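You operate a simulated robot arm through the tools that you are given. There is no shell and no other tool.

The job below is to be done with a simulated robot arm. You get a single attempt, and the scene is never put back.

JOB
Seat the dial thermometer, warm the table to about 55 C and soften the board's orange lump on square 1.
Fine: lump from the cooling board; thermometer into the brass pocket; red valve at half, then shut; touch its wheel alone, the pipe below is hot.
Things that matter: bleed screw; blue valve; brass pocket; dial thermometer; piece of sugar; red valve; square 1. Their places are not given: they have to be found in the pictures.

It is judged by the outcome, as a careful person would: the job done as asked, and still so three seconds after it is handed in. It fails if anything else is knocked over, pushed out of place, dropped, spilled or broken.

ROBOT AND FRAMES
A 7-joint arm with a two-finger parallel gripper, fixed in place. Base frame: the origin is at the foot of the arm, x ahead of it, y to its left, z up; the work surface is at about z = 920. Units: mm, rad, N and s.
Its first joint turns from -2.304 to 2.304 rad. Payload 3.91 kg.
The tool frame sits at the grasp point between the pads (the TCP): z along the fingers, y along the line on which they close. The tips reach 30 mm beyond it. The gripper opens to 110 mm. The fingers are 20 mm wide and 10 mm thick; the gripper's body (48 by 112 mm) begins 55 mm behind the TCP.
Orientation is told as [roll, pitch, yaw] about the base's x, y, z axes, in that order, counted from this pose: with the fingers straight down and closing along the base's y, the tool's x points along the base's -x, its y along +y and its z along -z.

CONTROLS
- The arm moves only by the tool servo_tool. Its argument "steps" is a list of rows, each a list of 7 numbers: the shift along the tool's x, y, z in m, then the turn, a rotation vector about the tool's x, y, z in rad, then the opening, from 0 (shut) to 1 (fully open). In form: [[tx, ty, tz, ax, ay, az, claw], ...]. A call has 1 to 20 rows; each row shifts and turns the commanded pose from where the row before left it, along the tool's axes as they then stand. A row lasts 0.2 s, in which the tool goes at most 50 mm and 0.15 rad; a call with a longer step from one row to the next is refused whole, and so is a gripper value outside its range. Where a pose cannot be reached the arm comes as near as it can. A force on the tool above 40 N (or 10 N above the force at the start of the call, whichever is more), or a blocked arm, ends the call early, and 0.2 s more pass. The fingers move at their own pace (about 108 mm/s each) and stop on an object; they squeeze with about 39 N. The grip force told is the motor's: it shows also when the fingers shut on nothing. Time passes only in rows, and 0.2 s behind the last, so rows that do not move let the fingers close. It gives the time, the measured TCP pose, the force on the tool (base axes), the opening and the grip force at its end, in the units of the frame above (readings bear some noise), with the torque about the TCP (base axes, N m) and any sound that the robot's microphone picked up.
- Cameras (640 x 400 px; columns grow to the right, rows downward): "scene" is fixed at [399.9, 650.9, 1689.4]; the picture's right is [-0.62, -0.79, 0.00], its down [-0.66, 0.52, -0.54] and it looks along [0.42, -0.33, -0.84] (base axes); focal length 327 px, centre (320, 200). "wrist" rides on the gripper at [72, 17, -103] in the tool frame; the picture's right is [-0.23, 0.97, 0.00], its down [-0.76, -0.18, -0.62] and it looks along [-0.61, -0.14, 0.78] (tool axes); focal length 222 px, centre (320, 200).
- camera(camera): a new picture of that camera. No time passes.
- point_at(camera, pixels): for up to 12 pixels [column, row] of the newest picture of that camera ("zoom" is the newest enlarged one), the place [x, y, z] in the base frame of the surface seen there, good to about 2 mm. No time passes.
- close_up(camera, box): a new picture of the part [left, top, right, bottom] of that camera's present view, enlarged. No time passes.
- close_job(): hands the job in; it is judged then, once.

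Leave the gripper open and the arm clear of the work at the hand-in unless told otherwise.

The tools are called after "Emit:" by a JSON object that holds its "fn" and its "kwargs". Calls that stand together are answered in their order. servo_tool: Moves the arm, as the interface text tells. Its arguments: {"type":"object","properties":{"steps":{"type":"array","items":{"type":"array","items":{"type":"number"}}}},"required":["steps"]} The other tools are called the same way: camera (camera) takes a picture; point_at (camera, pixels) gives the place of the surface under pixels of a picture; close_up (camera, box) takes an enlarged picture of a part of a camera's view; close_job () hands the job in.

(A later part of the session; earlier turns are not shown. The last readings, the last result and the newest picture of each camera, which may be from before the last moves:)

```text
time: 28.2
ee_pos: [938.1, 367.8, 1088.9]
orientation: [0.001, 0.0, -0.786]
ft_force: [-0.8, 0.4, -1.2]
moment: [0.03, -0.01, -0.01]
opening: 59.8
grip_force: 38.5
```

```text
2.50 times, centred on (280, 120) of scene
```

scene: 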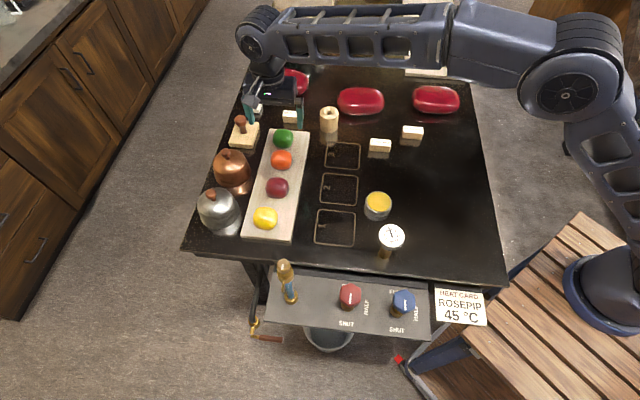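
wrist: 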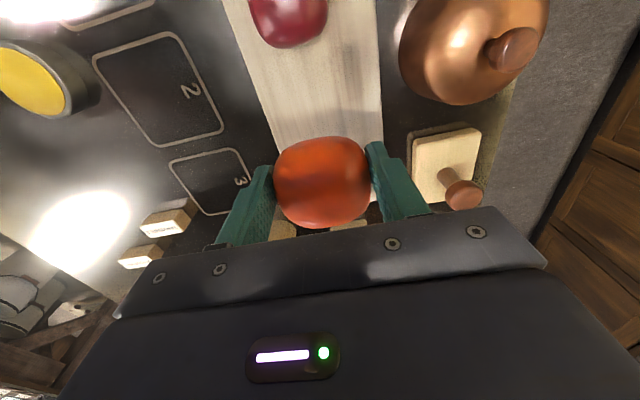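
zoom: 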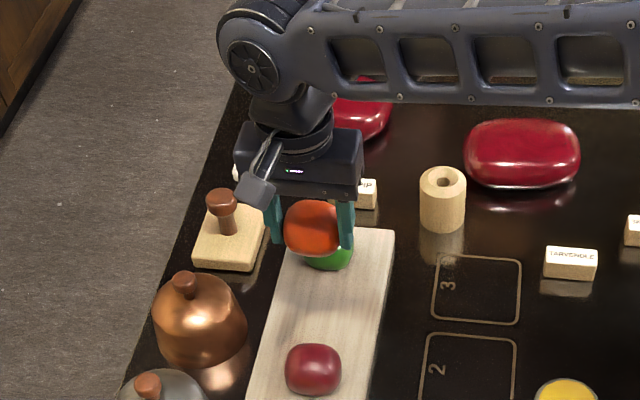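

Lump held. I carry it to above square 1 (696,366).

Emit:
{"fn": "servo_tool", "kwargs": {"steps": [[0.014, -0.0145, 0, 0, 0, 0, 0.45], [0.026, -0.0263, 0, 0, 0, 0, 0.45], [0.026, -0.0263, 0, 0, 0, 0, 0.45], [0.026, -0.0263, 0, 0, 0, 0, 0.45], [0.026, -0.0263, 0, 0, 0, 0, 0.45], [0.026, -0.0263, 0, 0, 0, 0, 0.45], [0.0255, -0.0265, 0, 0, 0, 0, 0.45], [0, 0, 0, 0, 0, 0, 0.45]]}}

Emit:
{"fn": "camera", "kwargs": {"camera": "wrist"}}

Emit:
{"fn": "camera", "kwargs": {"camera": "scene"}}

Emit:
{"fn": "close_up", "kwargs": {"camera": "scene", "box": [360, 200, 430, 270]}}

```text
time: 30.0
ee_pos: [696.9, 365.0, 1089.3]
orientation: [-0.001, 0.0, -0.786]
ft_force: [0.9, 0.0, -0.9]
moment: [0.01, 0.02, 0.05]
opening: 59.6
grip_force: 39.4
```

```text
taken
```

wrist: 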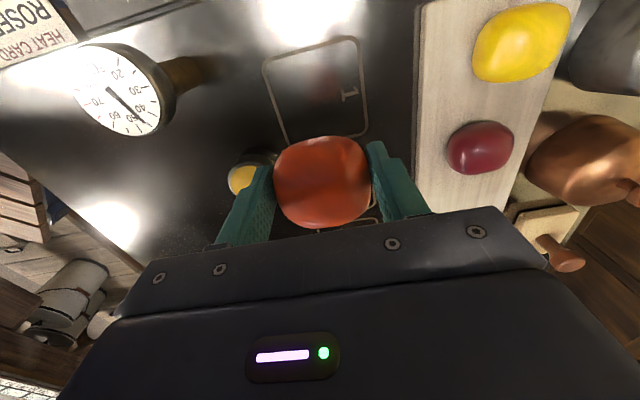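

```text
taken
```

scene: 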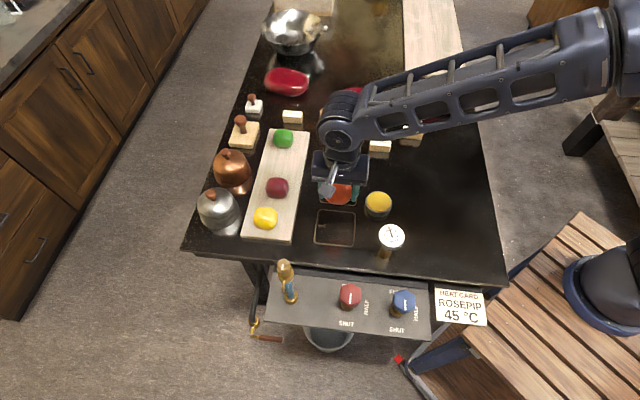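

```text
5.71 times, centred on (395, 235) of scene
```

zoom: 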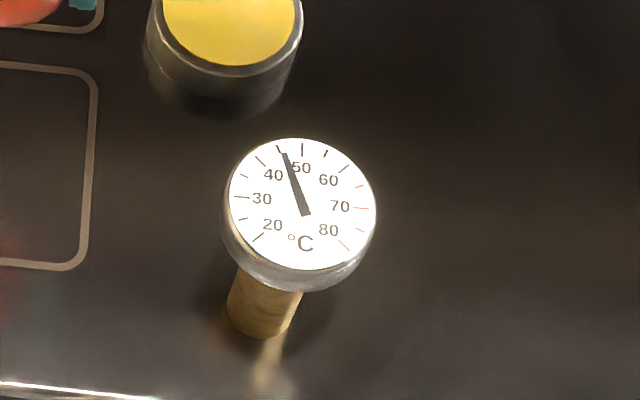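

The thermometer has settled around 46. I verify square 1's corners with the wrist camera before lowering.

Emit:
{"fn": "point_at", "kwargs": {"camera": "wrist", "pixels": [[264, 72], [354, 40], [366, 132], [285, 136], [322, 181], [300, 60], [360, 90], [274, 100]]}}

Emit:
{"fn": "point_at", "kwargs": {"camera": "scene", "pixels": [[315, 242], [353, 245], [355, 213], [319, 211], [389, 237]]}}

```text
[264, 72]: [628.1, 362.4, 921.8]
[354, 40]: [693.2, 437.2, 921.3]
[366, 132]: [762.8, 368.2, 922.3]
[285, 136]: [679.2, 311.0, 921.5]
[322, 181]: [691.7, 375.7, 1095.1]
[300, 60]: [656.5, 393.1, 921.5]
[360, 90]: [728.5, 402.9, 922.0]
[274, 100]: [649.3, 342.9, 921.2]
```

```text
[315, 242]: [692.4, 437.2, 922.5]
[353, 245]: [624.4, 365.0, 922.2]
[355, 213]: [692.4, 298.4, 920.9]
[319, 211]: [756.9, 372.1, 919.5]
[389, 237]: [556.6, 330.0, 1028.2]
```

Square 1 centre ≈ (694,366). I lower the lump: 125 mm, then slow to touch.

Emit:
{"fn": "servo_tool", "kwargs": {"steps": [[0.0028, -0.0014, 0.02, 0, 0, 0, 0.45], [0, 0, 0.03, 0, 0, 0, 0.45], [0, 0, 0.03, 0, 0, 0, 0.45], [0, 0, 0.025, 0, 0, 0, 0.45], [0, 0, 0.015, 0, 0, 0, 0.45], [0, 0, 0.005, 0, 0, 0, 0.45], [0, 0, 0.003, 0, 0, 0, 0.45], [0, 0, 0.003, 0, 0, 0, 0.45], [0, 0, 0, 0, 0, 0, 0.45]]}}

Emit:
{"fn": "close_up", "kwargs": {"camera": "scene", "box": [280, 150, 420, 270]}}

```text
time: 32.0
ee_pos: [692.9, 366.4, 957.5]
orientation: [0.0, 0.001, -0.787]
ft_force: [-0.3, 0.1, -1.4]
moment: [0.0, 0.0, -0.01]
opening: 59.8
grip_force: 38.7
```

```text
3.33 times, centred on (350, 210) of scene
```

zoom: 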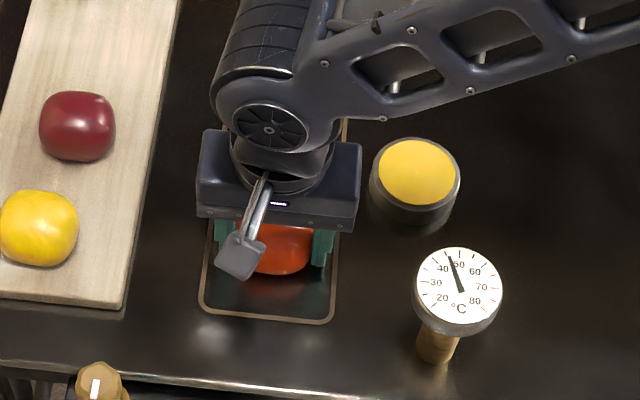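

No contact yet at z 957.5. I lower in 1 mm rows until a touch.

Emit:
{"fn": "servo_tool", "kwargs": {"steps": [[0, 0, 0.001, 0, 0, 0, 0.45], [0, 0, 0.001, 0, 0, 0, 0.45], [0, 0, 0.001, 0, 0, 0, 0.45], [0, 0, 0, 0, 0, 0, 0.45]]}}

```text
time: 33.0
ee_pos: [692.2, 366.8, 956.3]
orientation: [0.0, 0.0, -0.786]
ft_force: [-2.0, -1.1, 17.9]
moment: [-0.28, 0.12, 0.0]
opening: 59.9
grip_force: 39.3
```

The lump rests on the table (18 N up). I open to ~85 mm and go straight up.

Emit:
{"fn": "servo_tool", "kwargs": {"steps": [[0, 0, -0.001, 0, 0, 0, 0.45], [0, 0, 0, 0, 0, 0, 0.6], [0, 0, 0, 0, 0, 0, 0.77], [0, 0, 0, 0, 0, 0, 0.77], [0, 0, -0.015, 0, 0, 0, 0.77], [0, 0, -0.025, 0, 0, 0, 0.77], [0, 0, -0.03, 0, 0, 0, 0.77], [0, 0, -0.03, 0, 0, 0, 0.77], [0, 0, -0.03, 0, 0, 0, 0.77], [0, 0, -0.03, 0, 0, 0, 0.77], [0, 0, -0.03, 0, 0, 0, 0.77], [0, 0, 0, 0, 0, 0, 0.77]]}}

Emit:
{"fn": "camera", "kwargs": {"camera": "wrist"}}

Emit:
{"fn": "camera", "kwargs": {"camera": "scene"}}

```text
time: 35.6
ee_pos: [692.2, 365.6, 1145.4]
orientation: [0.0, 0.001, -0.786]
ft_force: [-0.5, 0.4, -0.3]
moment: [-0.01, 0.01, 0.02]
opening: 84.7
grip_force: 0.0
```

```text
taken
```

wrist: 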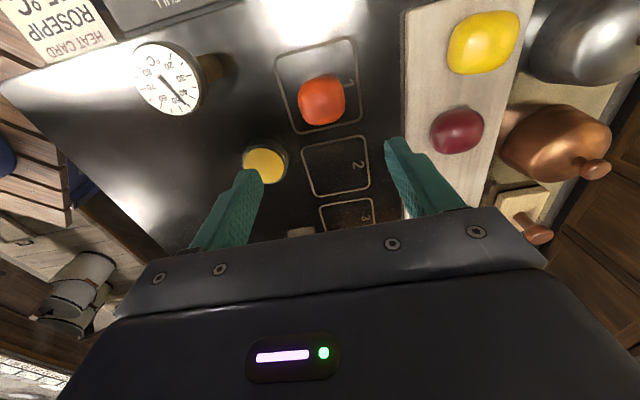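

```text
taken
```

scene: 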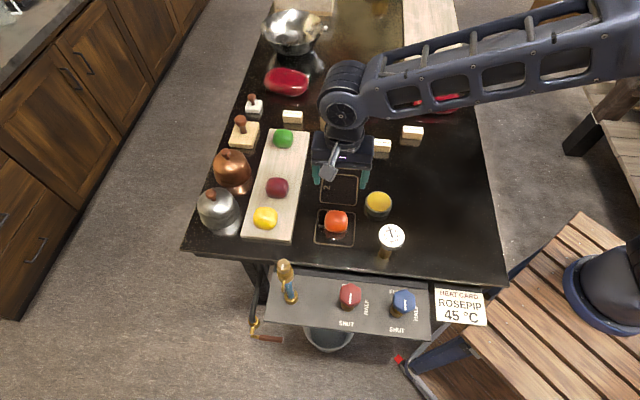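

The lump sits in square 1. Now the red wheel: I measure its top in the scene picture (centre about 350,294) and blue (404,300), then move above it.

Emit:
{"fn": "point_at", "kwargs": {"camera": "scene", "pixels": [[350.4, 294], [350, 286], [341, 292], [359.5, 293], [350, 301], [404, 302], [346, 309], [360, 303], [367, 307], [346, 323], [283, 266], [290, 296]]}}

Emit:
{"fn": "close_up", "kwargs": {"camera": "scene", "box": [320, 270, 380, 330]}}

Emit:
{"fn": "close_up", "kwargs": {"camera": "scene", "box": [300, 190, 420, 270]}}

```text
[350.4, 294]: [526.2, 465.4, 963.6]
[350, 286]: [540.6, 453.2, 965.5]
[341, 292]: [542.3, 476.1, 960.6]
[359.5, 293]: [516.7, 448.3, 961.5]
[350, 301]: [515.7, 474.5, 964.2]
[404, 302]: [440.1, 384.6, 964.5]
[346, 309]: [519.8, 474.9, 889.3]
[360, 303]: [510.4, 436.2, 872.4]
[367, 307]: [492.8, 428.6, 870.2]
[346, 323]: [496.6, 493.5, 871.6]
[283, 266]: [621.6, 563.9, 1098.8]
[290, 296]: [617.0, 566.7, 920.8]
```

```text
6.67 times, centred on (350, 300) of scene
```

zoom: 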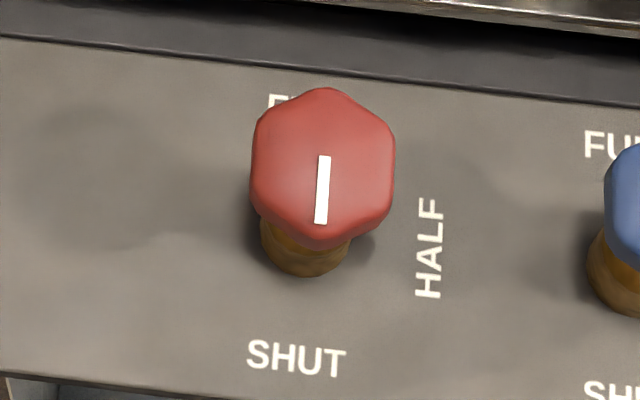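

```text
5.00 times, centred on (360, 230) of scene
```

zoom: 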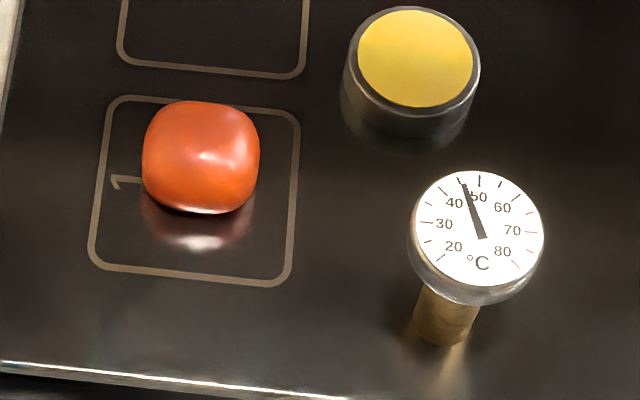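

Wheel centre ≈ (528,464), top z≈964, flats face the present 45° closing line. I check the lump's footprint, then go above the wheel at z≈1070.

Emit:
{"fn": "point_at", "kwargs": {"camera": "wrist", "pixels": [[321, 100], [299, 100], [344, 98], [321, 78], [322, 122], [305, 122], [276, 62], [352, 42], [361, 120], [305, 130]]}}

Emit:
{"fn": "servo_tool", "kwargs": {"steps": [[0.02, -0.005, 0.005, 0, 0, 0, 0.77], [0.037, -0.0093, 0.012, 0, 0, 0, 0.77], [0.037, -0.0093, 0.014, 0, 0, 0, 0.77], [0.037, -0.0093, 0.014, 0, 0, 0, 0.77], [0.037, -0.0093, 0.014, 0, 0, 0, 0.77], [0.0172, -0.0045, 0.014, 0, 0, 0, 0.77], [0, 0, 0, 0, 0, 0, 0.77]]}}

Emit:
{"fn": "camera", "kwargs": {"camera": "wrist"}}

Emit:
{"fn": "camera", "kwargs": {"camera": "scene"}}

```text
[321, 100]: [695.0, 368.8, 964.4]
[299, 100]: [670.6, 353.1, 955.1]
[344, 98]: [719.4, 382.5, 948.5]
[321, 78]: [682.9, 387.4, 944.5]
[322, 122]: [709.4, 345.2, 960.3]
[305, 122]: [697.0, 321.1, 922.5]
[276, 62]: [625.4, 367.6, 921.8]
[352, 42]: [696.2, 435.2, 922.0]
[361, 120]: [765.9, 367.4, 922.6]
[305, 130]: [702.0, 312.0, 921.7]
```

```text
time: 37.2
ee_pos: [527.9, 462.7, 1071.7]
orientation: [0.0, 0.0, -0.786]
ft_force: [-0.1, 0.2, -0.1]
moment: [0.03, -0.02, -0.01]
opening: 84.6
grip_force: 0.1
```

```text
taken
```

wrist: 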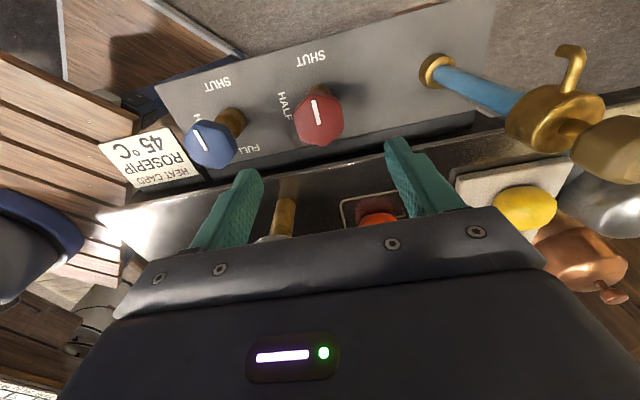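

```text
taken
```

scene: 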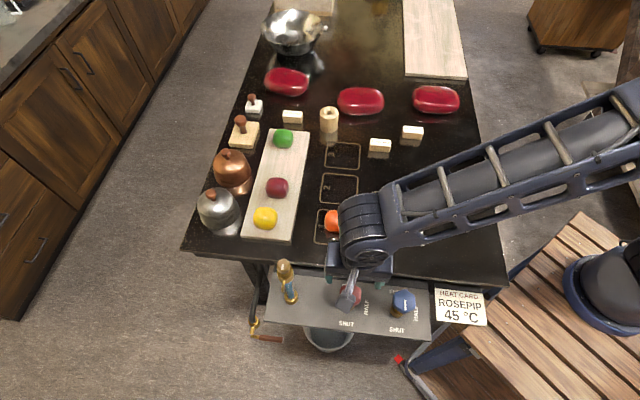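

Lump centre is (695,368), well inside. I zoom the wrist view on the wheel (320,118) and measure it.

Emit:
{"fn": "close_up", "kwargs": {"camera": "wrist", "box": [270, 70, 370, 160]}}

Emit:
{"fn": "point_at", "kwargs": {"camera": "wrist", "pixels": [[318, 120], [297, 120], [343, 118], [315, 98], [321, 142], [313, 95], [310, 55], [283, 105], [262, 145], [570, 140], [540, 120], [569, 50]]}}

```text
4.44 times, centred on (320, 115) of wrist
```

zoom: 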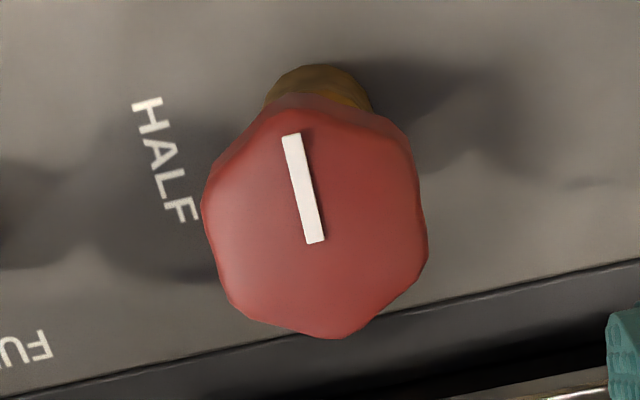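

```text
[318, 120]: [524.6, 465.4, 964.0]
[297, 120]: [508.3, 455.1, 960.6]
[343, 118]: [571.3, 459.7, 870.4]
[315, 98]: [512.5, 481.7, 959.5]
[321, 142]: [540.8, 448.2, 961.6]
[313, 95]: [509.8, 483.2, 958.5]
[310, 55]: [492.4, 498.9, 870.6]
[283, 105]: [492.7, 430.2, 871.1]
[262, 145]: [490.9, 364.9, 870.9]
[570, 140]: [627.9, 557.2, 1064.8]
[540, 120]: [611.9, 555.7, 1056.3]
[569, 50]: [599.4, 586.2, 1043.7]
```

Wheel centre ≈ (526.5,465), flats about 40 mm apart at ~42°. I correct position and angle slightly and lower to z≈984 (tips ~954, beside the wheel rim, clear of the pipe).

Emit:
{"fn": "servo_tool", "kwargs": {"steps": [[0.0019, 0.0006, 0.0, 0, 0, 0.04, 0.72], [0, 0, 0.02, 0, 0, 0, 0.72], [0, 0, 0.025, 0, 0, 0, 0.72], [0, 0, 0.02, 0, 0, 0, 0.72], [0, 0, 0.015, 0, 0, 0, 0.72], [0, 0, 0.008, 0, 0, 0, 0.72], [0, 0, 0, 0, 0, 0, 0.72]]}}

Emit:
{"fn": "camera", "kwargs": {"camera": "wrist"}}

Emit:
{"fn": "camera", "kwargs": {"camera": "scene"}}

Emit:
{"fn": "close_up", "kwargs": {"camera": "wrist", "box": [220, 100, 440, 240]}}

Emit:
{"fn": "close_up", "kwargs": {"camera": "scene", "box": [300, 260, 400, 340]}}

```text
time: 38.8
ee_pos: [527.3, 465.7, 984.9]
orientation: [0.0, 0.0, -0.826]
ft_force: [-0.5, 0.0, 0.5]
moment: [0.01, 0.03, -0.01]
opening: 79.0
grip_force: 0.0
```

```text
taken
```

wrist: 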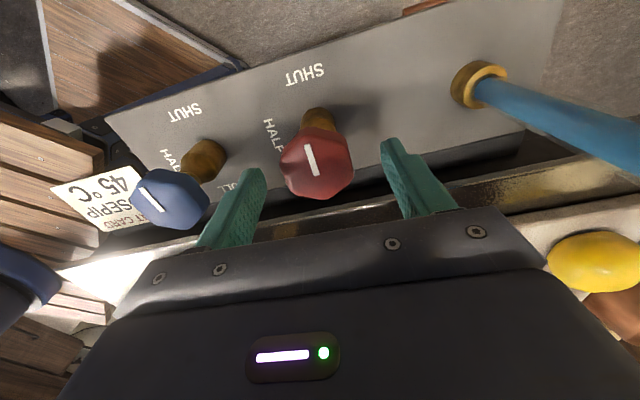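

```text
taken
```

scene: 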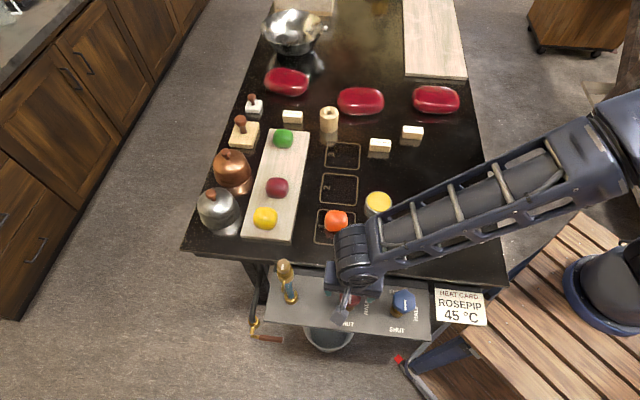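

```text
2.86 times, centred on (330, 170) of wrist
```

zoom: 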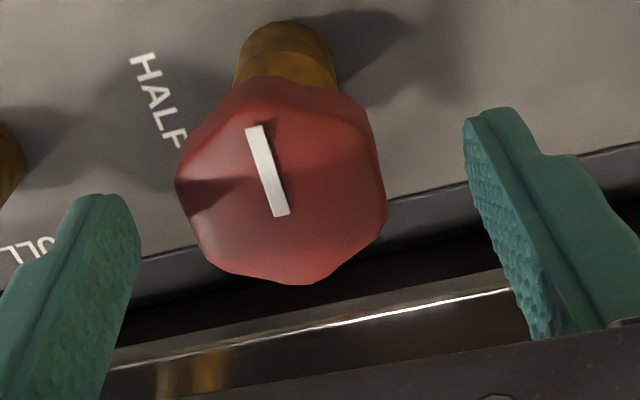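

```text
5.00 times, centred on (350, 300) of scene
```

zoom: 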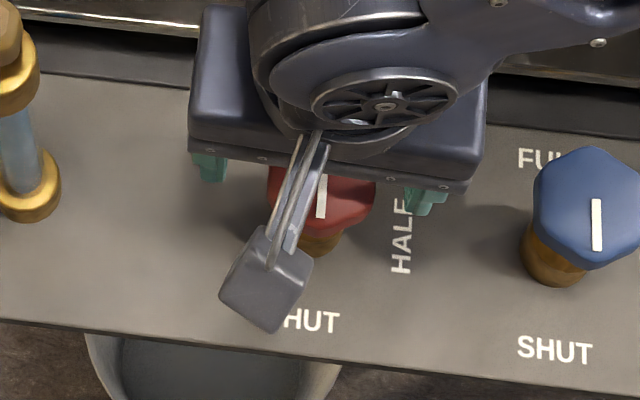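

The wheel is between the fingers. I lower 3 mm more and close gently on the flats.

Emit:
{"fn": "servo_tool", "kwargs": {"steps": [[0, 0, 0.003, 0, 0, 0, 0.72], [0, 0, 0, 0, 0, 0, 0.55], [0, 0, 0, 0, 0, 0, 0.45], [0, 0, 0, 0, 0, 0, 0.3], [0, 0, 0, 0, 0, 0, 0.3], [0, 0, 0, 0, 0, 0, 0.3]]}}

Emit:
{"fn": "close_up", "kwargs": {"camera": "wrist", "box": [220, 100, 440, 240]}}

```text
time: 40.0
ee_pos: [525.4, 463.5, 981.8]
orientation: [-0.007, -0.002, -0.824]
ft_force: [-7.5, -12.1, 14.8]
moment: [-0.91, 0.77, -0.06]
opening: 48.2
grip_force: 45.0
stopped in row 6: the force on the tool passed its limit at 41 N (the readings are from after the stop); the commanded pose is now the measured one
```

```text
2.86 times, centred on (330, 170) of wrist
```

zoom: 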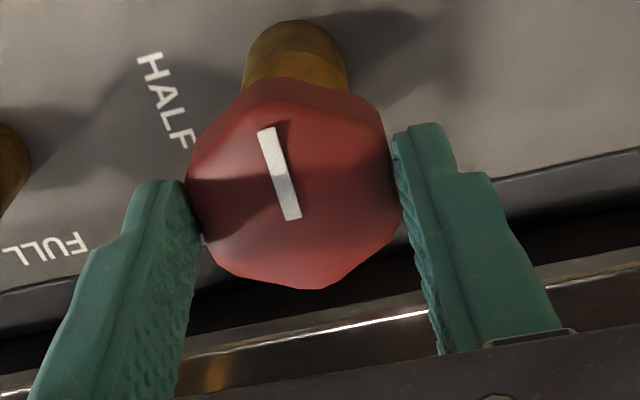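

The left finger touched first and pushed me off by ~3 mm; the pose is now relaxed there. I hold still with the fingers closing and read again.

Emit:
{"fn": "servo_tool", "kwargs": {"steps": [[0, 0, 0, 0, 0, 0, 0.4], [0, 0, 0, 0, 0, 0, 0.4]]}}

Emit:
{"fn": "close_up", "kwargs": {"camera": "wrist", "box": [220, 100, 440, 240]}}

Emit:
{"fn": "close_up", "kwargs": {"camera": "scene", "box": [300, 260, 400, 340]}}

```text
time: 40.6
ee_pos: [525.5, 463.6, 980.9]
orientation: [-0.004, 0.001, -0.825]
ft_force: [-12.1, -16.9, 18.9]
moment: [-0.99, 0.38, -0.08]
opening: 47.9
grip_force: 45.0
```

```text
2.86 times, centred on (330, 170) of wrist
```

zoom: 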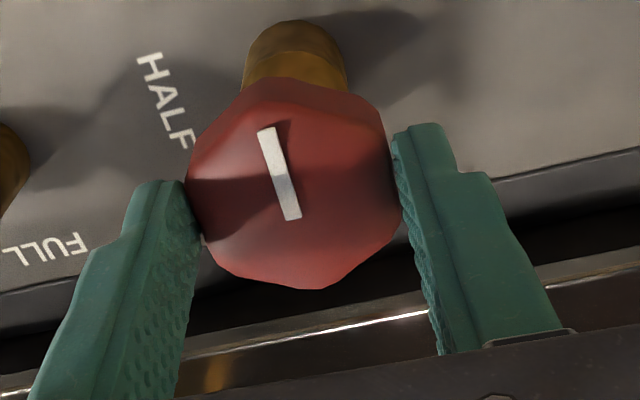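

```text
5.00 times, centred on (350, 300) of scene
```

zoom: 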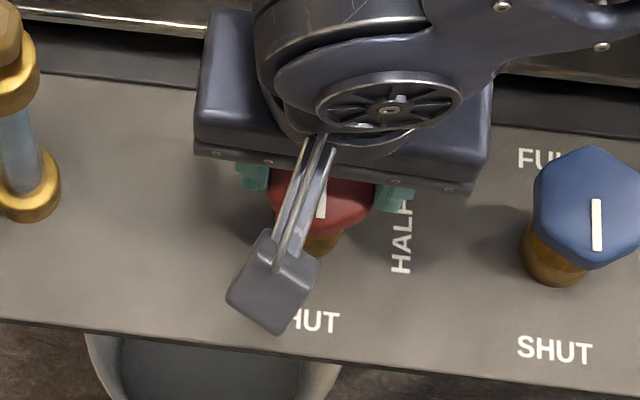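

The wheel is 48 mm wide and both fingers touch. I ease the commanded pose toward the force (tool y -2.5 mm, up 2 mm) so the grip is centred.

Emit:
{"fn": "servo_tool", "kwargs": {"steps": [[0, -0.0012, -0.001, 0, 0, 0, 0.4], [0, -0.0012, -0.001, 0, 0, 0, 0.4], [0, 0, 0, 0, 0, 0, 0.38]]}}

```text
time: 41.4
ee_pos: [525.5, 464.7, 981.2]
orientation: [-0.005, -0.001, -0.824]
ft_force: [12.6, 14.3, -24.3]
moment: [0.79, -0.04, 0.05]
opening: 48.0
grip_force: 45.1
```

Now the force has flipped; half of that back centres it.

Emit:
{"fn": "servo_tool", "kwargs": {"steps": [[0, 0.0011, 0.0011, 0, 0, 0, 0.38], [0, 0, 0, 0, 0, 0, 0.38]]}}

```text
time: 42.0
ee_pos: [525.6, 464.5, 981.9]
orientation: [-0.006, -0.001, -0.825]
ft_force: [4.0, 7.5, -9.5]
moment: [0.24, 0.0, 0.01]
opening: 48.1
grip_force: 44.9
```

Forces are small and the wheel is held. I turn a first 0.3 rad toward HALF (counter-clockwise from above) and check.

Emit:
{"fn": "servo_tool", "kwargs": {"steps": [[0, 0.0002, 0.0003, 0, 0, -0.1, 0.38], [0, 0, 0, 0, 0, -0.1, 0.38], [0, 0, 0, 0, 0, -0.1, 0.38], [0, 0, 0, 0, 0, 0, 0.38]]}}

Emit:
{"fn": "close_up", "kwargs": {"camera": "wrist", "box": [220, 100, 440, 240]}}

```text
time: 43.0
ee_pos: [525.2, 463.5, 981.1]
orientation: [-0.007, 0.001, -0.526]
ft_force: [-7.8, -10.4, 8.9]
moment: [-0.47, 0.4, -0.07]
opening: 47.9
grip_force: 44.3
```

```text
2.86 times, centred on (330, 170) of wrist
```

zoom: 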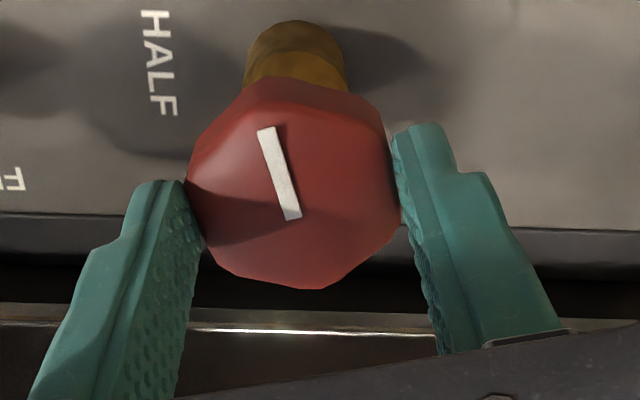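

The wheel follows the gripper. I turn on by 0.6 rad, easing slightly.

Emit:
{"fn": "servo_tool", "kwargs": {"steps": [[0, -0.0006, -0.0006, 0, 0, -0.1, 0.38], [0, 0, 0, 0, 0, -0.1, 0.38], [0, 0, 0, 0, 0, -0.1, 0.38], [0, 0, 0, 0, 0, -0.1, 0.38], [0, 0, 0, 0, 0, -0.1, 0.38], [0, 0, 0, 0, 0, -0.1, 0.38], [0, 0, 0, 0, 0, 0, 0.38]]}}

Emit:
{"fn": "close_up", "kwargs": {"camera": "wrist", "box": [220, 100, 440, 240]}}

```text
time: 44.5
ee_pos: [524.9, 461.6, 980.3]
orientation: [-0.011, 0.006, 0.063]
ft_force: [-2.9, -8.6, 10.6]
moment: [-0.82, 0.35, -0.04]
opening: 47.9
grip_force: 44.5
stopped in row 7: the force on the tool passed its limit at 41 N (the readings are from after the stop); the commanded pose is now the measured one
```

```text
2.86 times, centred on (330, 170) of wrist
```

zoom: 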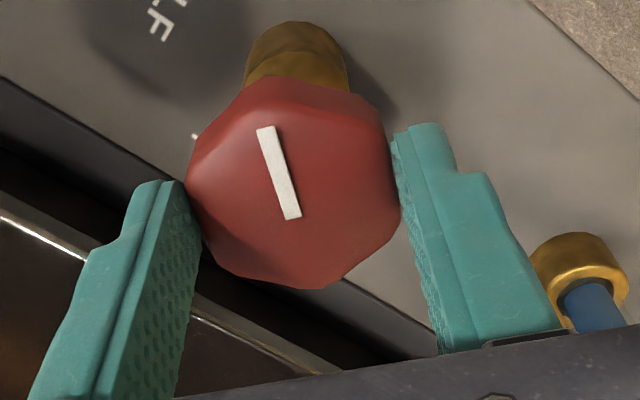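

The wheel has turned ~51°. It is held about 5 mm off my turning axis, so I add -0.5 mm sideways per 0.1 rad and turn the remaining 0.68 rad.

Emit:
{"fn": "servo_tool", "kwargs": {"steps": [[0, -0.0006, -0.0005, 0, 0, -0.09, 0.38], [0, -0.0005, 0, 0, 0, -0.098, 0.38], [0, -0.0005, 0, 0, 0, -0.098, 0.38], [0, -0.0005, 0, 0, 0, -0.098, 0.38], [0, 0, 0, 0, 0, 0, 0.38]]}}

```text
time: 45.6
ee_pos: [524.8, 460.4, 981.2]
orientation: [-0.007, 0.009, 0.448]
ft_force: [-3.4, -0.4, -3.2]
moment: [0.28, -0.13, 0.02]
opening: 48.0
grip_force: 44.6
```

Forces low, yaw 0.448. The last 0.3 rad to HALF.

Emit:
{"fn": "servo_tool", "kwargs": {"steps": [[0, -0.0005, 0, 0, 0, -0.1, 0.38], [0, -0.0005, 0, 0, 0, -0.1, 0.38], [0, -0.0005, 0, 0, 0, -0.098, 0.38], [0, 0, 0, 0, 0, 0, 0.38]]}}

Emit:
{"fn": "camera", "kwargs": {"camera": "wrist"}}

Emit:
{"fn": "camera", "kwargs": {"camera": "scene"}}

Emit:
{"fn": "close_up", "kwargs": {"camera": "scene", "box": [300, 200, 420, 340]}}

```text
time: 46.6
ee_pos: [525.5, 458.7, 982.0]
orientation: [-0.002, 0.01, 0.744]
ft_force: [-6.4, 13.3, -4.3]
moment: [0.45, 0.2, 0.06]
opening: 48.0
grip_force: 45.5
```

```text
taken
```

wrist: 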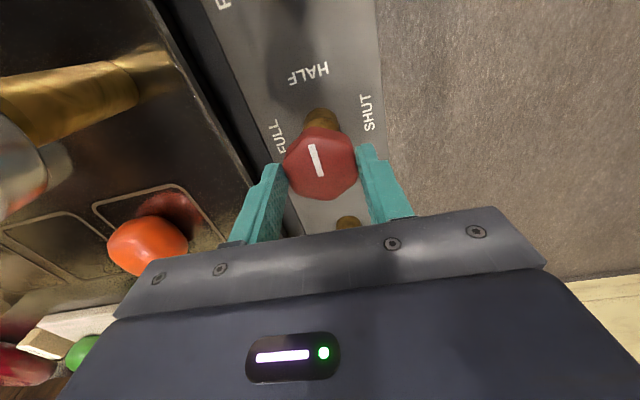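

```text
taken
```

scene: 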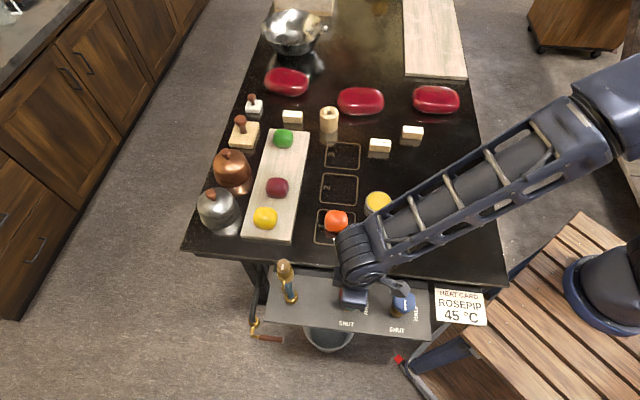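

```text
2.86 times, centred on (360, 270) of scene
```

zoom: 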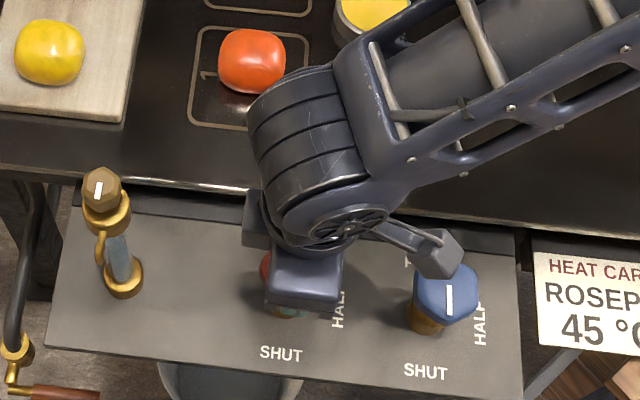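

The pointer now points at HALF. I open, rise, and get the arm out of the dial's view to watch the temperature.

Emit:
{"fn": "servo_tool", "kwargs": {"steps": [[0, 0, 0, 0, 0, 0, 0.6], [0, 0, 0, 0, 0, 0, 0.72], [0, 0, -0.02, 0, 0, 0, 0.72], [0, 0, -0.04, 0, 0, 0, 0.72], [0, 0, -0.045, 0, 0, 0, 0.72], [0, 0, -0.045, 0, 0, 0, 0.72], [0, 0, 0, 0, 0, 0, 0.72]]}}

Emit:
{"fn": "camera", "kwargs": {"camera": "scene"}}

Emit:
{"fn": "camera", "kwargs": {"camera": "wrist"}}

Emit:
{"fn": "close_up", "kwargs": {"camera": "scene", "box": [320, 190, 440, 330]}}

```text
time: 48.2
ee_pos: [525.8, 461.1, 1131.4]
orientation: [-0.002, 0.011, 0.743]
ft_force: [0.3, -0.7, 0.0]
moment: [0.01, -0.02, 0.01]
opening: 79.1
grip_force: 0.1
```

```text
taken
```

scene: 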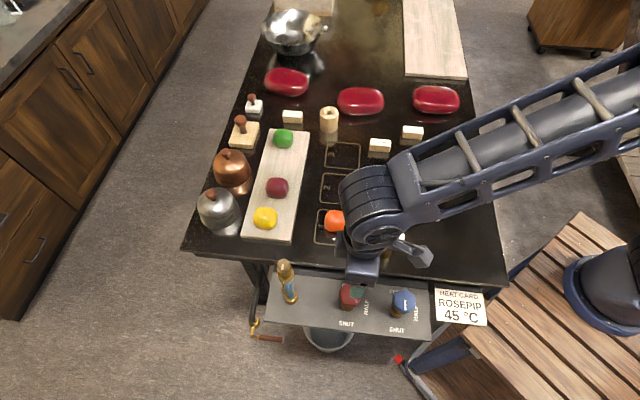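

```text
taken
```

wrist: 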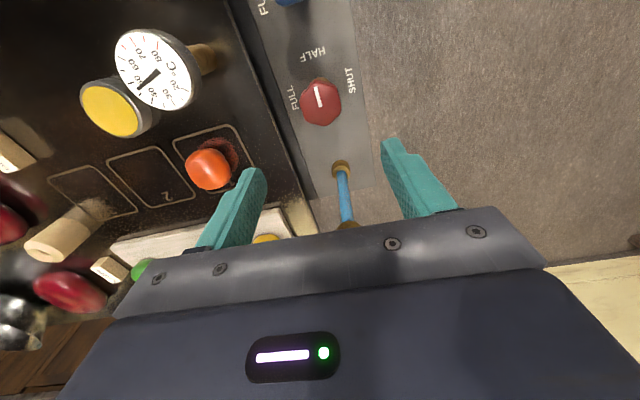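

```text
2.86 times, centred on (380, 260) of scene
```

zoom: 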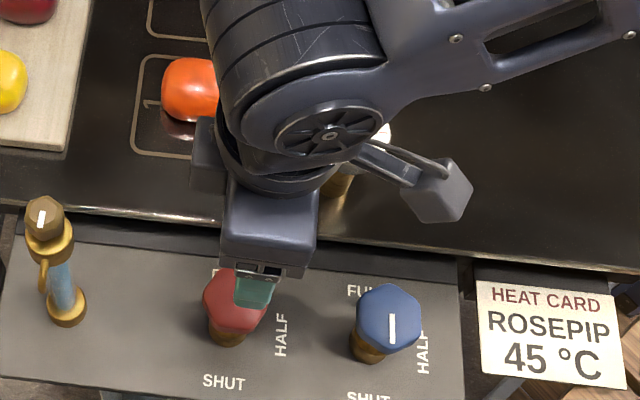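

From this hover pose the wrist camera sees both dial (153,70) and red wheel (321,100). I read them.

Emit:
{"fn": "close_up", "kwargs": {"camera": "wrist", "box": [105, 20, 205, 120]}}

Emit:
{"fn": "close_up", "kwargs": {"camera": "wrist", "box": [270, 30, 370, 130]}}

```text
4.00 times, centred on (155, 70) of wrist
```

zoom: 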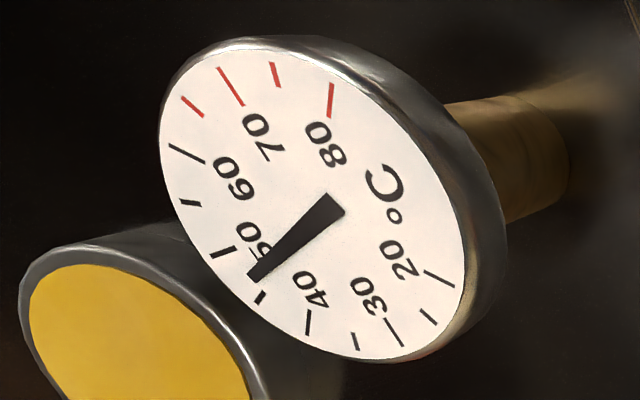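

```text
4.00 times, centred on (320, 80) of wrist
```

zoom: 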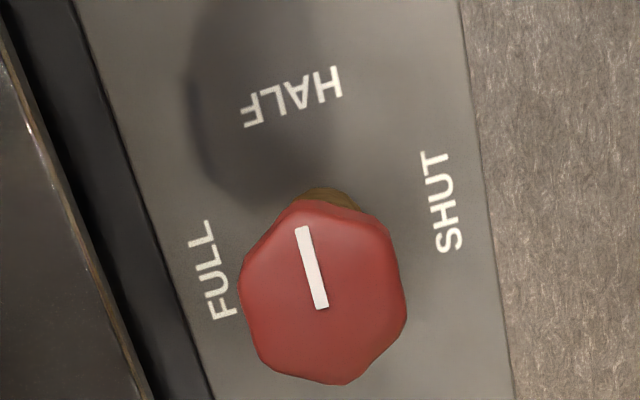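

It reads about 47, pointer at HALF. I wait 3 s in place and read again.

Emit:
{"fn": "servo_tool", "kwargs": {"steps": [[0, 0, 0, 0, 0, 0, 0.72], [0, 0, 0, 0, 0, 0, 0.72], [0, 0, 0, 0, 0, 0, 0.72], [0, 0, 0, 0, 0, 0, 0.72], [0, 0, 0, 0, 0, 0, 0.72], [0, 0, 0, 0, 0, 0, 0.72], [0, 0, 0, 0, 0, 0, 0.72], [0, 0, 0, 0, 0, 0, 0.72], [0, 0, 0, 0, 0, 0, 0.72], [0, 0, 0, 0, 0, 0, 0.72]]}}

Emit:
{"fn": "close_up", "kwargs": {"camera": "wrist", "box": [105, 20, 205, 120]}}

```text
time: 50.5
ee_pos: [527.1, 460.4, 1130.5]
orientation: [0.0, 0.009, 0.745]
ft_force: [0.9, -0.6, -0.1]
moment: [-0.02, -0.03, 0.0]
opening: 79.1
grip_force: 0.1
```

```text
4.00 times, centred on (155, 70) of wrist
```

zoom: 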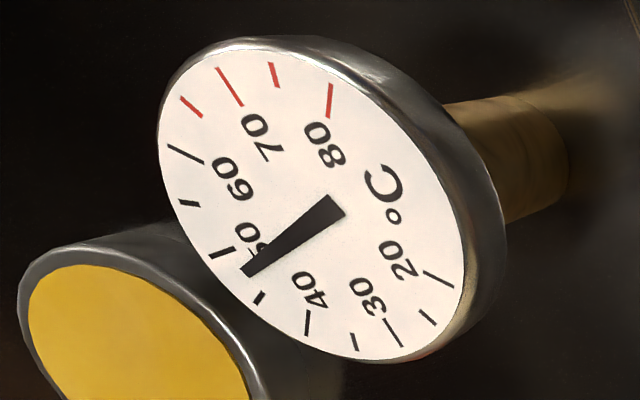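

Now ~48, rising about 0.4 °C/s. Meanwhile I measure the wheel again for a better-centred grip when shutting.

Emit:
{"fn": "camera", "kwargs": {"camera": "wrist"}}

Emit:
{"fn": "point_at", "kwargs": {"camera": "wrist", "pixels": [[321, 101], [303, 101], [340, 101], [316, 82], [324, 122], [318, 86], [322, 106]]}}

Emit:
{"fn": "servo_tool", "kwargs": {"steps": [[0, 0, 0, 0, 0, 0, 0.72], [0, 0, 0, 0, 0, 0, 0.72], [0, 0, 0, 0, 0, 0, 0.72], [0, 0, 0, 0, 0, 0, 0.72], [0, 0, 0, 0, 0, 0, 0.72], [0, 0, 0, 0, 0, 0, 0.72], [0, 0, 0, 0, 0, 0, 0.72], [0, 0, 0, 0, 0, 0, 0.72], [0, 0, 0, 0, 0, 0, 0.72], [0, 0, 0, 0, 0, 0, 0.72]]}}

Emit:
{"fn": "close_up", "kwargs": {"camera": "wrist", "box": [105, 20, 205, 120]}}

```text
taken
```

wrist: 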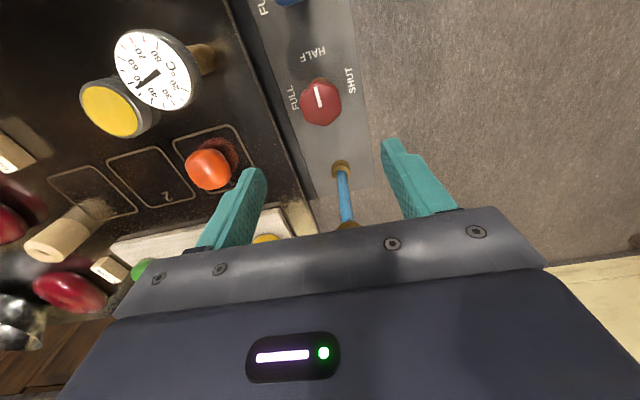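

```text
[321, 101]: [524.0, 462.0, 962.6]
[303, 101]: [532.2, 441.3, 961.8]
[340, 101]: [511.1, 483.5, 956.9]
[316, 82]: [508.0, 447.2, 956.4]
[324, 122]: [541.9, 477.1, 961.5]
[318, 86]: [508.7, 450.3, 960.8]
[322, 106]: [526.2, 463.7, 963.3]
```

```text
time: 52.6
ee_pos: [527.2, 460.6, 1133.0]
orientation: [-0.002, 0.01, 0.743]
ft_force: [-0.3, -0.7, -0.2]
moment: [0.04, 0.02, -0.02]
opening: 79.3
grip_force: 0.1
```

```text
4.00 times, centred on (155, 70) of wrist
```

zoom: 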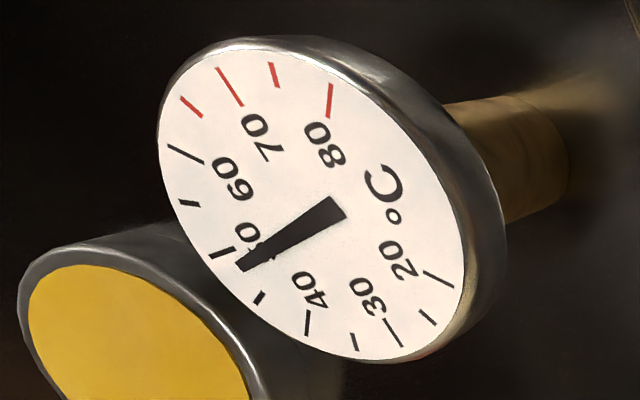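

~48.7 now, steadily 0.4 °C/s. Combining both grips, the wheel's axis is about (527.2,463.0). I shift 2.4 mm to line up while waiting 4 s more.

Emit:
{"fn": "servo_tool", "kwargs": {"steps": [[-0.0016, 0.0018, 0, 0, 0, 0, 0.72], [0, 0, 0, 0, 0, 0, 0.72], [0, 0, 0, 0, 0, 0, 0.72], [0, 0, 0, 0, 0, 0, 0.72], [0, 0, 0, 0, 0, 0, 0.72], [0, 0, 0, 0, 0, 0, 0.72], [0, 0, 0, 0, 0, 0, 0.72], [0, 0, 0, 0, 0, 0, 0.72], [0, 0, 0, 0, 0, 0, 0.72], [0, 0, 0, 0, 0, 0, 0.72], [0, 0, 0, 0, 0, 0, 0.72], [0, 0, 0, 0, 0, 0, 0.72], [0, 0, 0, 0, 0, 0, 0.72], [0, 0, 0, 0, 0, 0, 0.72], [0, 0, 0, 0, 0, 0, 0.72], [0, 0, 0, 0, 0, 0, 0.72], [0, 0, 0, 0, 0, 0, 0.72], [0, 0, 0, 0, 0, 0, 0.72]]}}

Emit:
{"fn": "close_up", "kwargs": {"camera": "wrist", "box": [105, 20, 205, 120]}}

Emit:
{"fn": "close_up", "kwargs": {"camera": "wrist", "box": [150, 110, 270, 210]}}

```text
time: 56.5
ee_pos: [527.5, 462.3, 1130.3]
orientation: [-0.001, 0.009, 0.744]
ft_force: [-0.2, -0.5, 0.2]
moment: [0.0, 0.03, 0.03]
opening: 79.3
grip_force: 0.1
```

```text
4.00 times, centred on (155, 70) of wrist
```

zoom: 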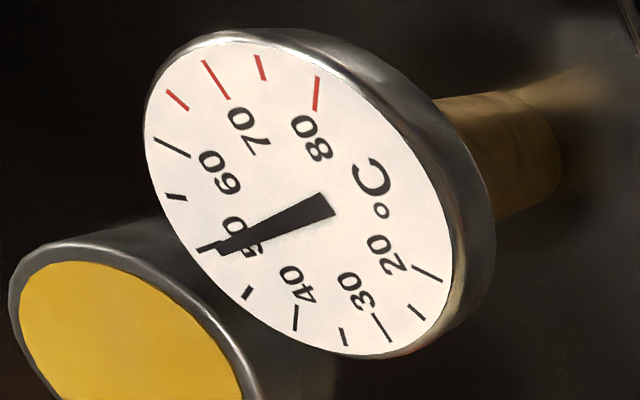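

```text
4.00 times, centred on (210, 160) of wrist
```

zoom: 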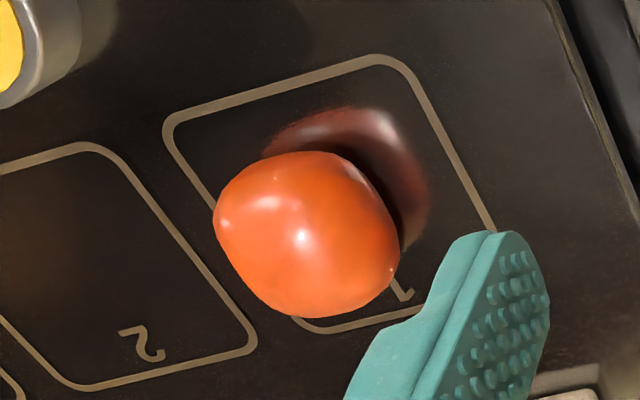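

About 49.8. I wait another 4 s.

Emit:
{"fn": "servo_tool", "kwargs": {"steps": [[0, 0, 0, 0, 0, 0, 0.72], [0, 0, 0, 0, 0, 0, 0.72], [0, 0, 0, 0, 0, 0, 0.72], [0, 0, 0, 0, 0, 0, 0.72], [0, 0, 0, 0, 0, 0, 0.72], [0, 0, 0, 0, 0, 0, 0.72], [0, 0, 0, 0, 0, 0, 0.72], [0, 0, 0, 0, 0, 0, 0.72], [0, 0, 0, 0, 0, 0, 0.72], [0, 0, 0, 0, 0, 0, 0.72], [0, 0, 0, 0, 0, 0, 0.72], [0, 0, 0, 0, 0, 0, 0.72], [0, 0, 0, 0, 0, 0, 0.72], [0, 0, 0, 0, 0, 0, 0.72], [0, 0, 0, 0, 0, 0, 0.72], [0, 0, 0, 0, 0, 0, 0.72], [0, 0, 0, 0, 0, 0, 0.72], [0, 0, 0, 0, 0, 0, 0.72]]}}

Emit:
{"fn": "close_up", "kwargs": {"camera": "wrist", "box": [105, 20, 205, 120]}}

```text
time: 60.2
ee_pos: [527.1, 463.4, 1131.0]
orientation: [-0.003, 0.009, 0.745]
ft_force: [1.0, 0.5, -0.2]
moment: [-0.02, 0.01, -0.02]
opening: 79.1
grip_force: 0.0
```

```text
4.00 times, centred on (155, 70) of wrist
```

zoom: 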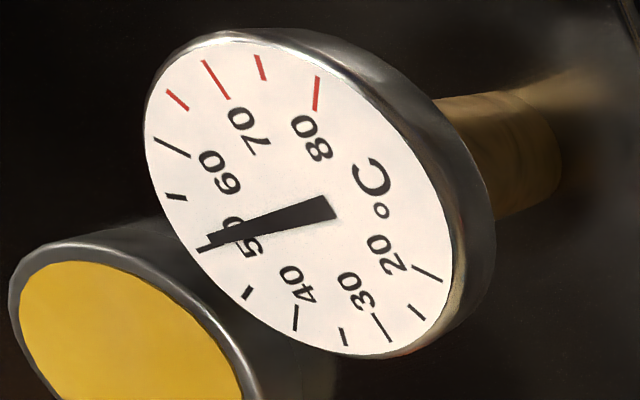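

About 50.8, now ~0.25 °C/s. Another 4 s.

Emit:
{"fn": "servo_tool", "kwargs": {"steps": [[0, 0, 0, 0, 0, 0, 0.72], [0, 0, 0, 0, 0, 0, 0.72], [0, 0, 0, 0, 0, 0, 0.72], [0, 0, 0, 0, 0, 0, 0.72], [0, 0, 0, 0, 0, 0, 0.72], [0, 0, 0, 0, 0, 0, 0.72], [0, 0, 0, 0, 0, 0, 0.72], [0, 0, 0, 0, 0, 0, 0.72], [0, 0, 0, 0, 0, 0, 0.72], [0, 0, 0, 0, 0, 0, 0.72], [0, 0, 0, 0, 0, 0, 0.72], [0, 0, 0, 0, 0, 0, 0.72], [0, 0, 0, 0, 0, 0, 0.72], [0, 0, 0, 0, 0, 0, 0.72], [0, 0, 0, 0, 0, 0, 0.72], [0, 0, 0, 0, 0, 0, 0.72], [0, 0, 0, 0, 0, 0, 0.72], [0, 0, 0, 0, 0, 0, 0.72]]}}

Emit:
{"fn": "close_up", "kwargs": {"camera": "wrist", "box": [105, 20, 205, 120]}}

Emit:
{"fn": "close_up", "kwargs": {"camera": "wrist", "box": [150, 110, 270, 210]}}

```text
time: 64.0
ee_pos: [527.7, 463.6, 1131.5]
orientation: [-0.001, 0.008, 0.744]
ft_force: [0.3, 0.3, 1.3]
moment: [-0.05, -0.01, -0.03]
opening: 79.3
grip_force: 0.0
```

```text
4.00 times, centred on (155, 70) of wrist
```

zoom: 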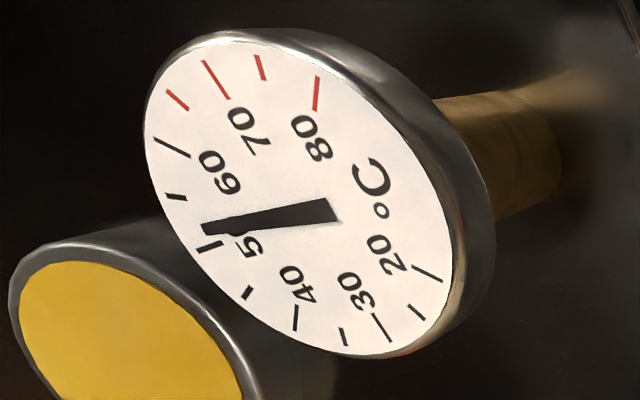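

```text
4.00 times, centred on (210, 160) of wrist
```

zoom: 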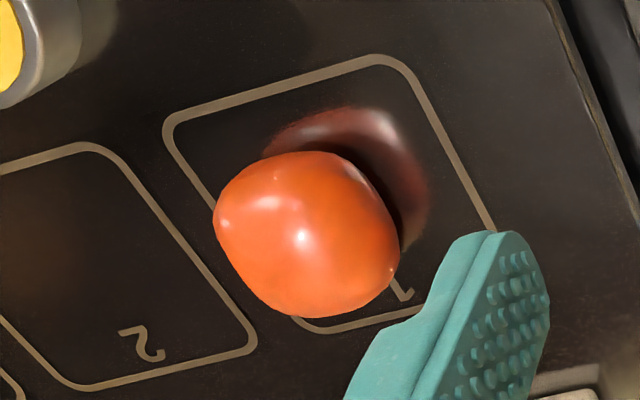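

About 52. I wait 4 s more.

Emit:
{"fn": "servo_tool", "kwargs": {"steps": [[0, 0, 0, 0, 0, 0, 0.72], [0, 0, 0, 0, 0, 0, 0.72], [0, 0, 0, 0, 0, 0, 0.72], [0, 0, 0, 0, 0, 0, 0.72], [0, 0, 0, 0, 0, 0, 0.72], [0, 0, 0, 0, 0, 0, 0.72], [0, 0, 0, 0, 0, 0, 0.72], [0, 0, 0, 0, 0, 0, 0.72], [0, 0, 0, 0, 0, 0, 0.72], [0, 0, 0, 0, 0, 0, 0.72], [0, 0, 0, 0, 0, 0, 0.72], [0, 0, 0, 0, 0, 0, 0.72], [0, 0, 0, 0, 0, 0, 0.72], [0, 0, 0, 0, 0, 0, 0.72], [0, 0, 0, 0, 0, 0, 0.72], [0, 0, 0, 0, 0, 0, 0.72], [0, 0, 0, 0, 0, 0, 0.72]]}}

Emit:
{"fn": "close_up", "kwargs": {"camera": "wrist", "box": [105, 20, 205, 120]}}

Emit:
{"fn": "camera", "kwargs": {"camera": "wrist"}}

```text
time: 67.7
ee_pos: [526.7, 463.0, 1132.2]
orientation: [-0.001, 0.008, 0.744]
ft_force: [-0.4, 0.3, 0.2]
moment: [-0.03, 0.02, 0.01]
opening: 79.3
grip_force: 0.0
```

```text
4.00 times, centred on (155, 70) of wrist
```

zoom: 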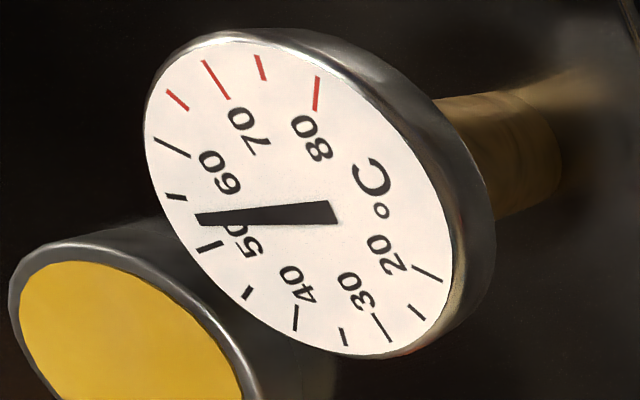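

```text
taken
```

wrist: 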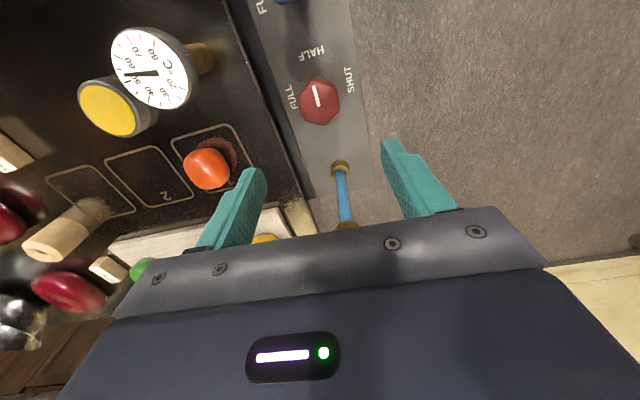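

About 53.2 and rising 0.3 °C/s with some lag, so I start shutting now: descend on the wheel.

Emit:
{"fn": "servo_tool", "kwargs": {"steps": [[0, 0, 0.04, 0, 0, 0, 0.72], [0, 0, 0.045, 0, 0, 0, 0.72], [0, 0, 0.035, 0, 0, 0, 0.72], [0, 0, 0.02, 0, 0, 0, 0.72], [0, 0, 0.009, 0, 0, 0, 0.72], [0, 0, 0, 0, 0, 0, 0.6], [0, 0, 0, 0, 0, 0, 0.46], [0, 0, 0, 0, 0, 0, 0.42], [0, 0, 0, 0, 0, 0, 0.42]]}}

Emit:
{"fn": "close_up", "kwargs": {"camera": "wrist", "box": [220, 100, 440, 240]}}

```text
time: 69.7
ee_pos: [526.7, 461.8, 983.5]
orientation: [-0.001, 0.008, 0.744]
ft_force: [5.7, -4.4, -1.3]
moment: [-0.19, -0.1, -0.02]
opening: 49.5
grip_force: 4.1
```

```text
2.86 times, centred on (330, 170) of wrist
```

zoom: 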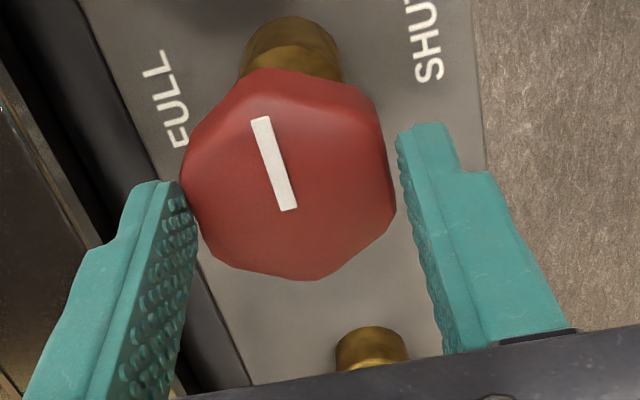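

Almost gripped; I finish closing, then begin turning clockwise toward SHUT.

Emit:
{"fn": "servo_tool", "kwargs": {"steps": [[0, -0.0006, 0, 0, 0, 0, 0.38], [0, 0, 0, 0, 0, 0, 0.38], [0, 0, 0, 0, 0, 0.1, 0.38], [0, 0, 0, 0, 0, 0.12, 0.38], [0, 0, 0, 0, 0, 0.12, 0.38], [0, 0, 0, 0, 0, 0.12, 0.38]]}}

```text
time: 71.0
ee_pos: [526.2, 461.8, 983.1]
orientation: [-0.007, 0.007, 0.282]
ft_force: [10.1, -2.1, 7.8]
moment: [-0.21, -0.47, 0.03]
opening: 47.8
grip_force: 44.9
```

Turning smoothly. I ease 0.8 mm and continue.

Emit:
{"fn": "servo_tool", "kwargs": {"steps": [[-0.0007, 0, -0.0003, 0, 0, 0.12, 0.38], [0, 0, 0, 0, 0, 0.12, 0.38], [0, 0, 0, 0, 0, 0.12, 0.38], [0, 0, 0, 0, 0, 0.12, 0.38], [0, 0, 0, 0, 0, 0.12, 0.38]]}}

```text
time: 72.2
ee_pos: [527.0, 461.6, 983.3]
orientation: [-0.01, 0.003, -0.315]
ft_force: [-5.9, 16.7, 2.0]
moment: [0.63, 0.25, 0.0]
opening: 47.9
grip_force: 44.8
```

Easing 1.2 mm toward +y and turning the last 0.51 rad.

Emit:
{"fn": "servo_tool", "kwargs": {"steps": [[0.0004, 0.0013, 0, 0, 0, 0.1, 0.38], [0, 0.0003, 0, 0, 0, 0.12, 0.38], [0, 0.0002, 0, 0, 0, 0.12, 0.38], [0, 0, 0, 0, 0, 0.12, 0.38], [0, 0, 0, 0, 0, 0.05, 0.38], [0, 0, 0, 0, 0, 0, 0.38]]}}

Emit:
{"fn": "close_up", "kwargs": {"camera": "wrist", "box": [220, 20, 440, 240]}}

```text
time: 73.7
ee_pos: [527.2, 463.4, 983.4]
orientation: [-0.01, -0.003, -0.828]
ft_force: [-10.7, 5.6, 4.9]
moment: [0.13, 0.2, -0.05]
opening: 47.8
grip_force: 44.9
```

```text
1.82 times, centred on (330, 130) of wrist
```

zoom: 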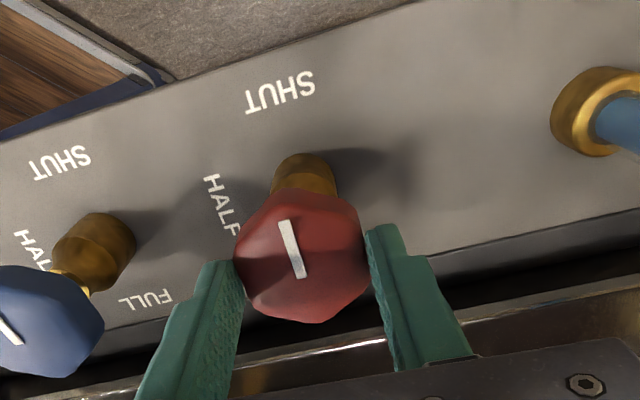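

The pointer is back at SHUT as at the start. I nudge 0.05 rad further to be sure it is against its stop, watching the torque.

Emit:
{"fn": "servo_tool", "kwargs": {"steps": [[0, 0, 0, 0, 0, 0.05, 0.38], [0, 0, 0, 0, 0, 0, 0.38]]}}

```text
time: 74.2
ee_pos: [527.4, 463.2, 983.6]
orientation: [-0.011, -0.003, -0.878]
ft_force: [-5.3, 2.1, 5.7]
moment: [-0.48, -0.21, 0.39]
opening: 47.8
grip_force: 45.3
```

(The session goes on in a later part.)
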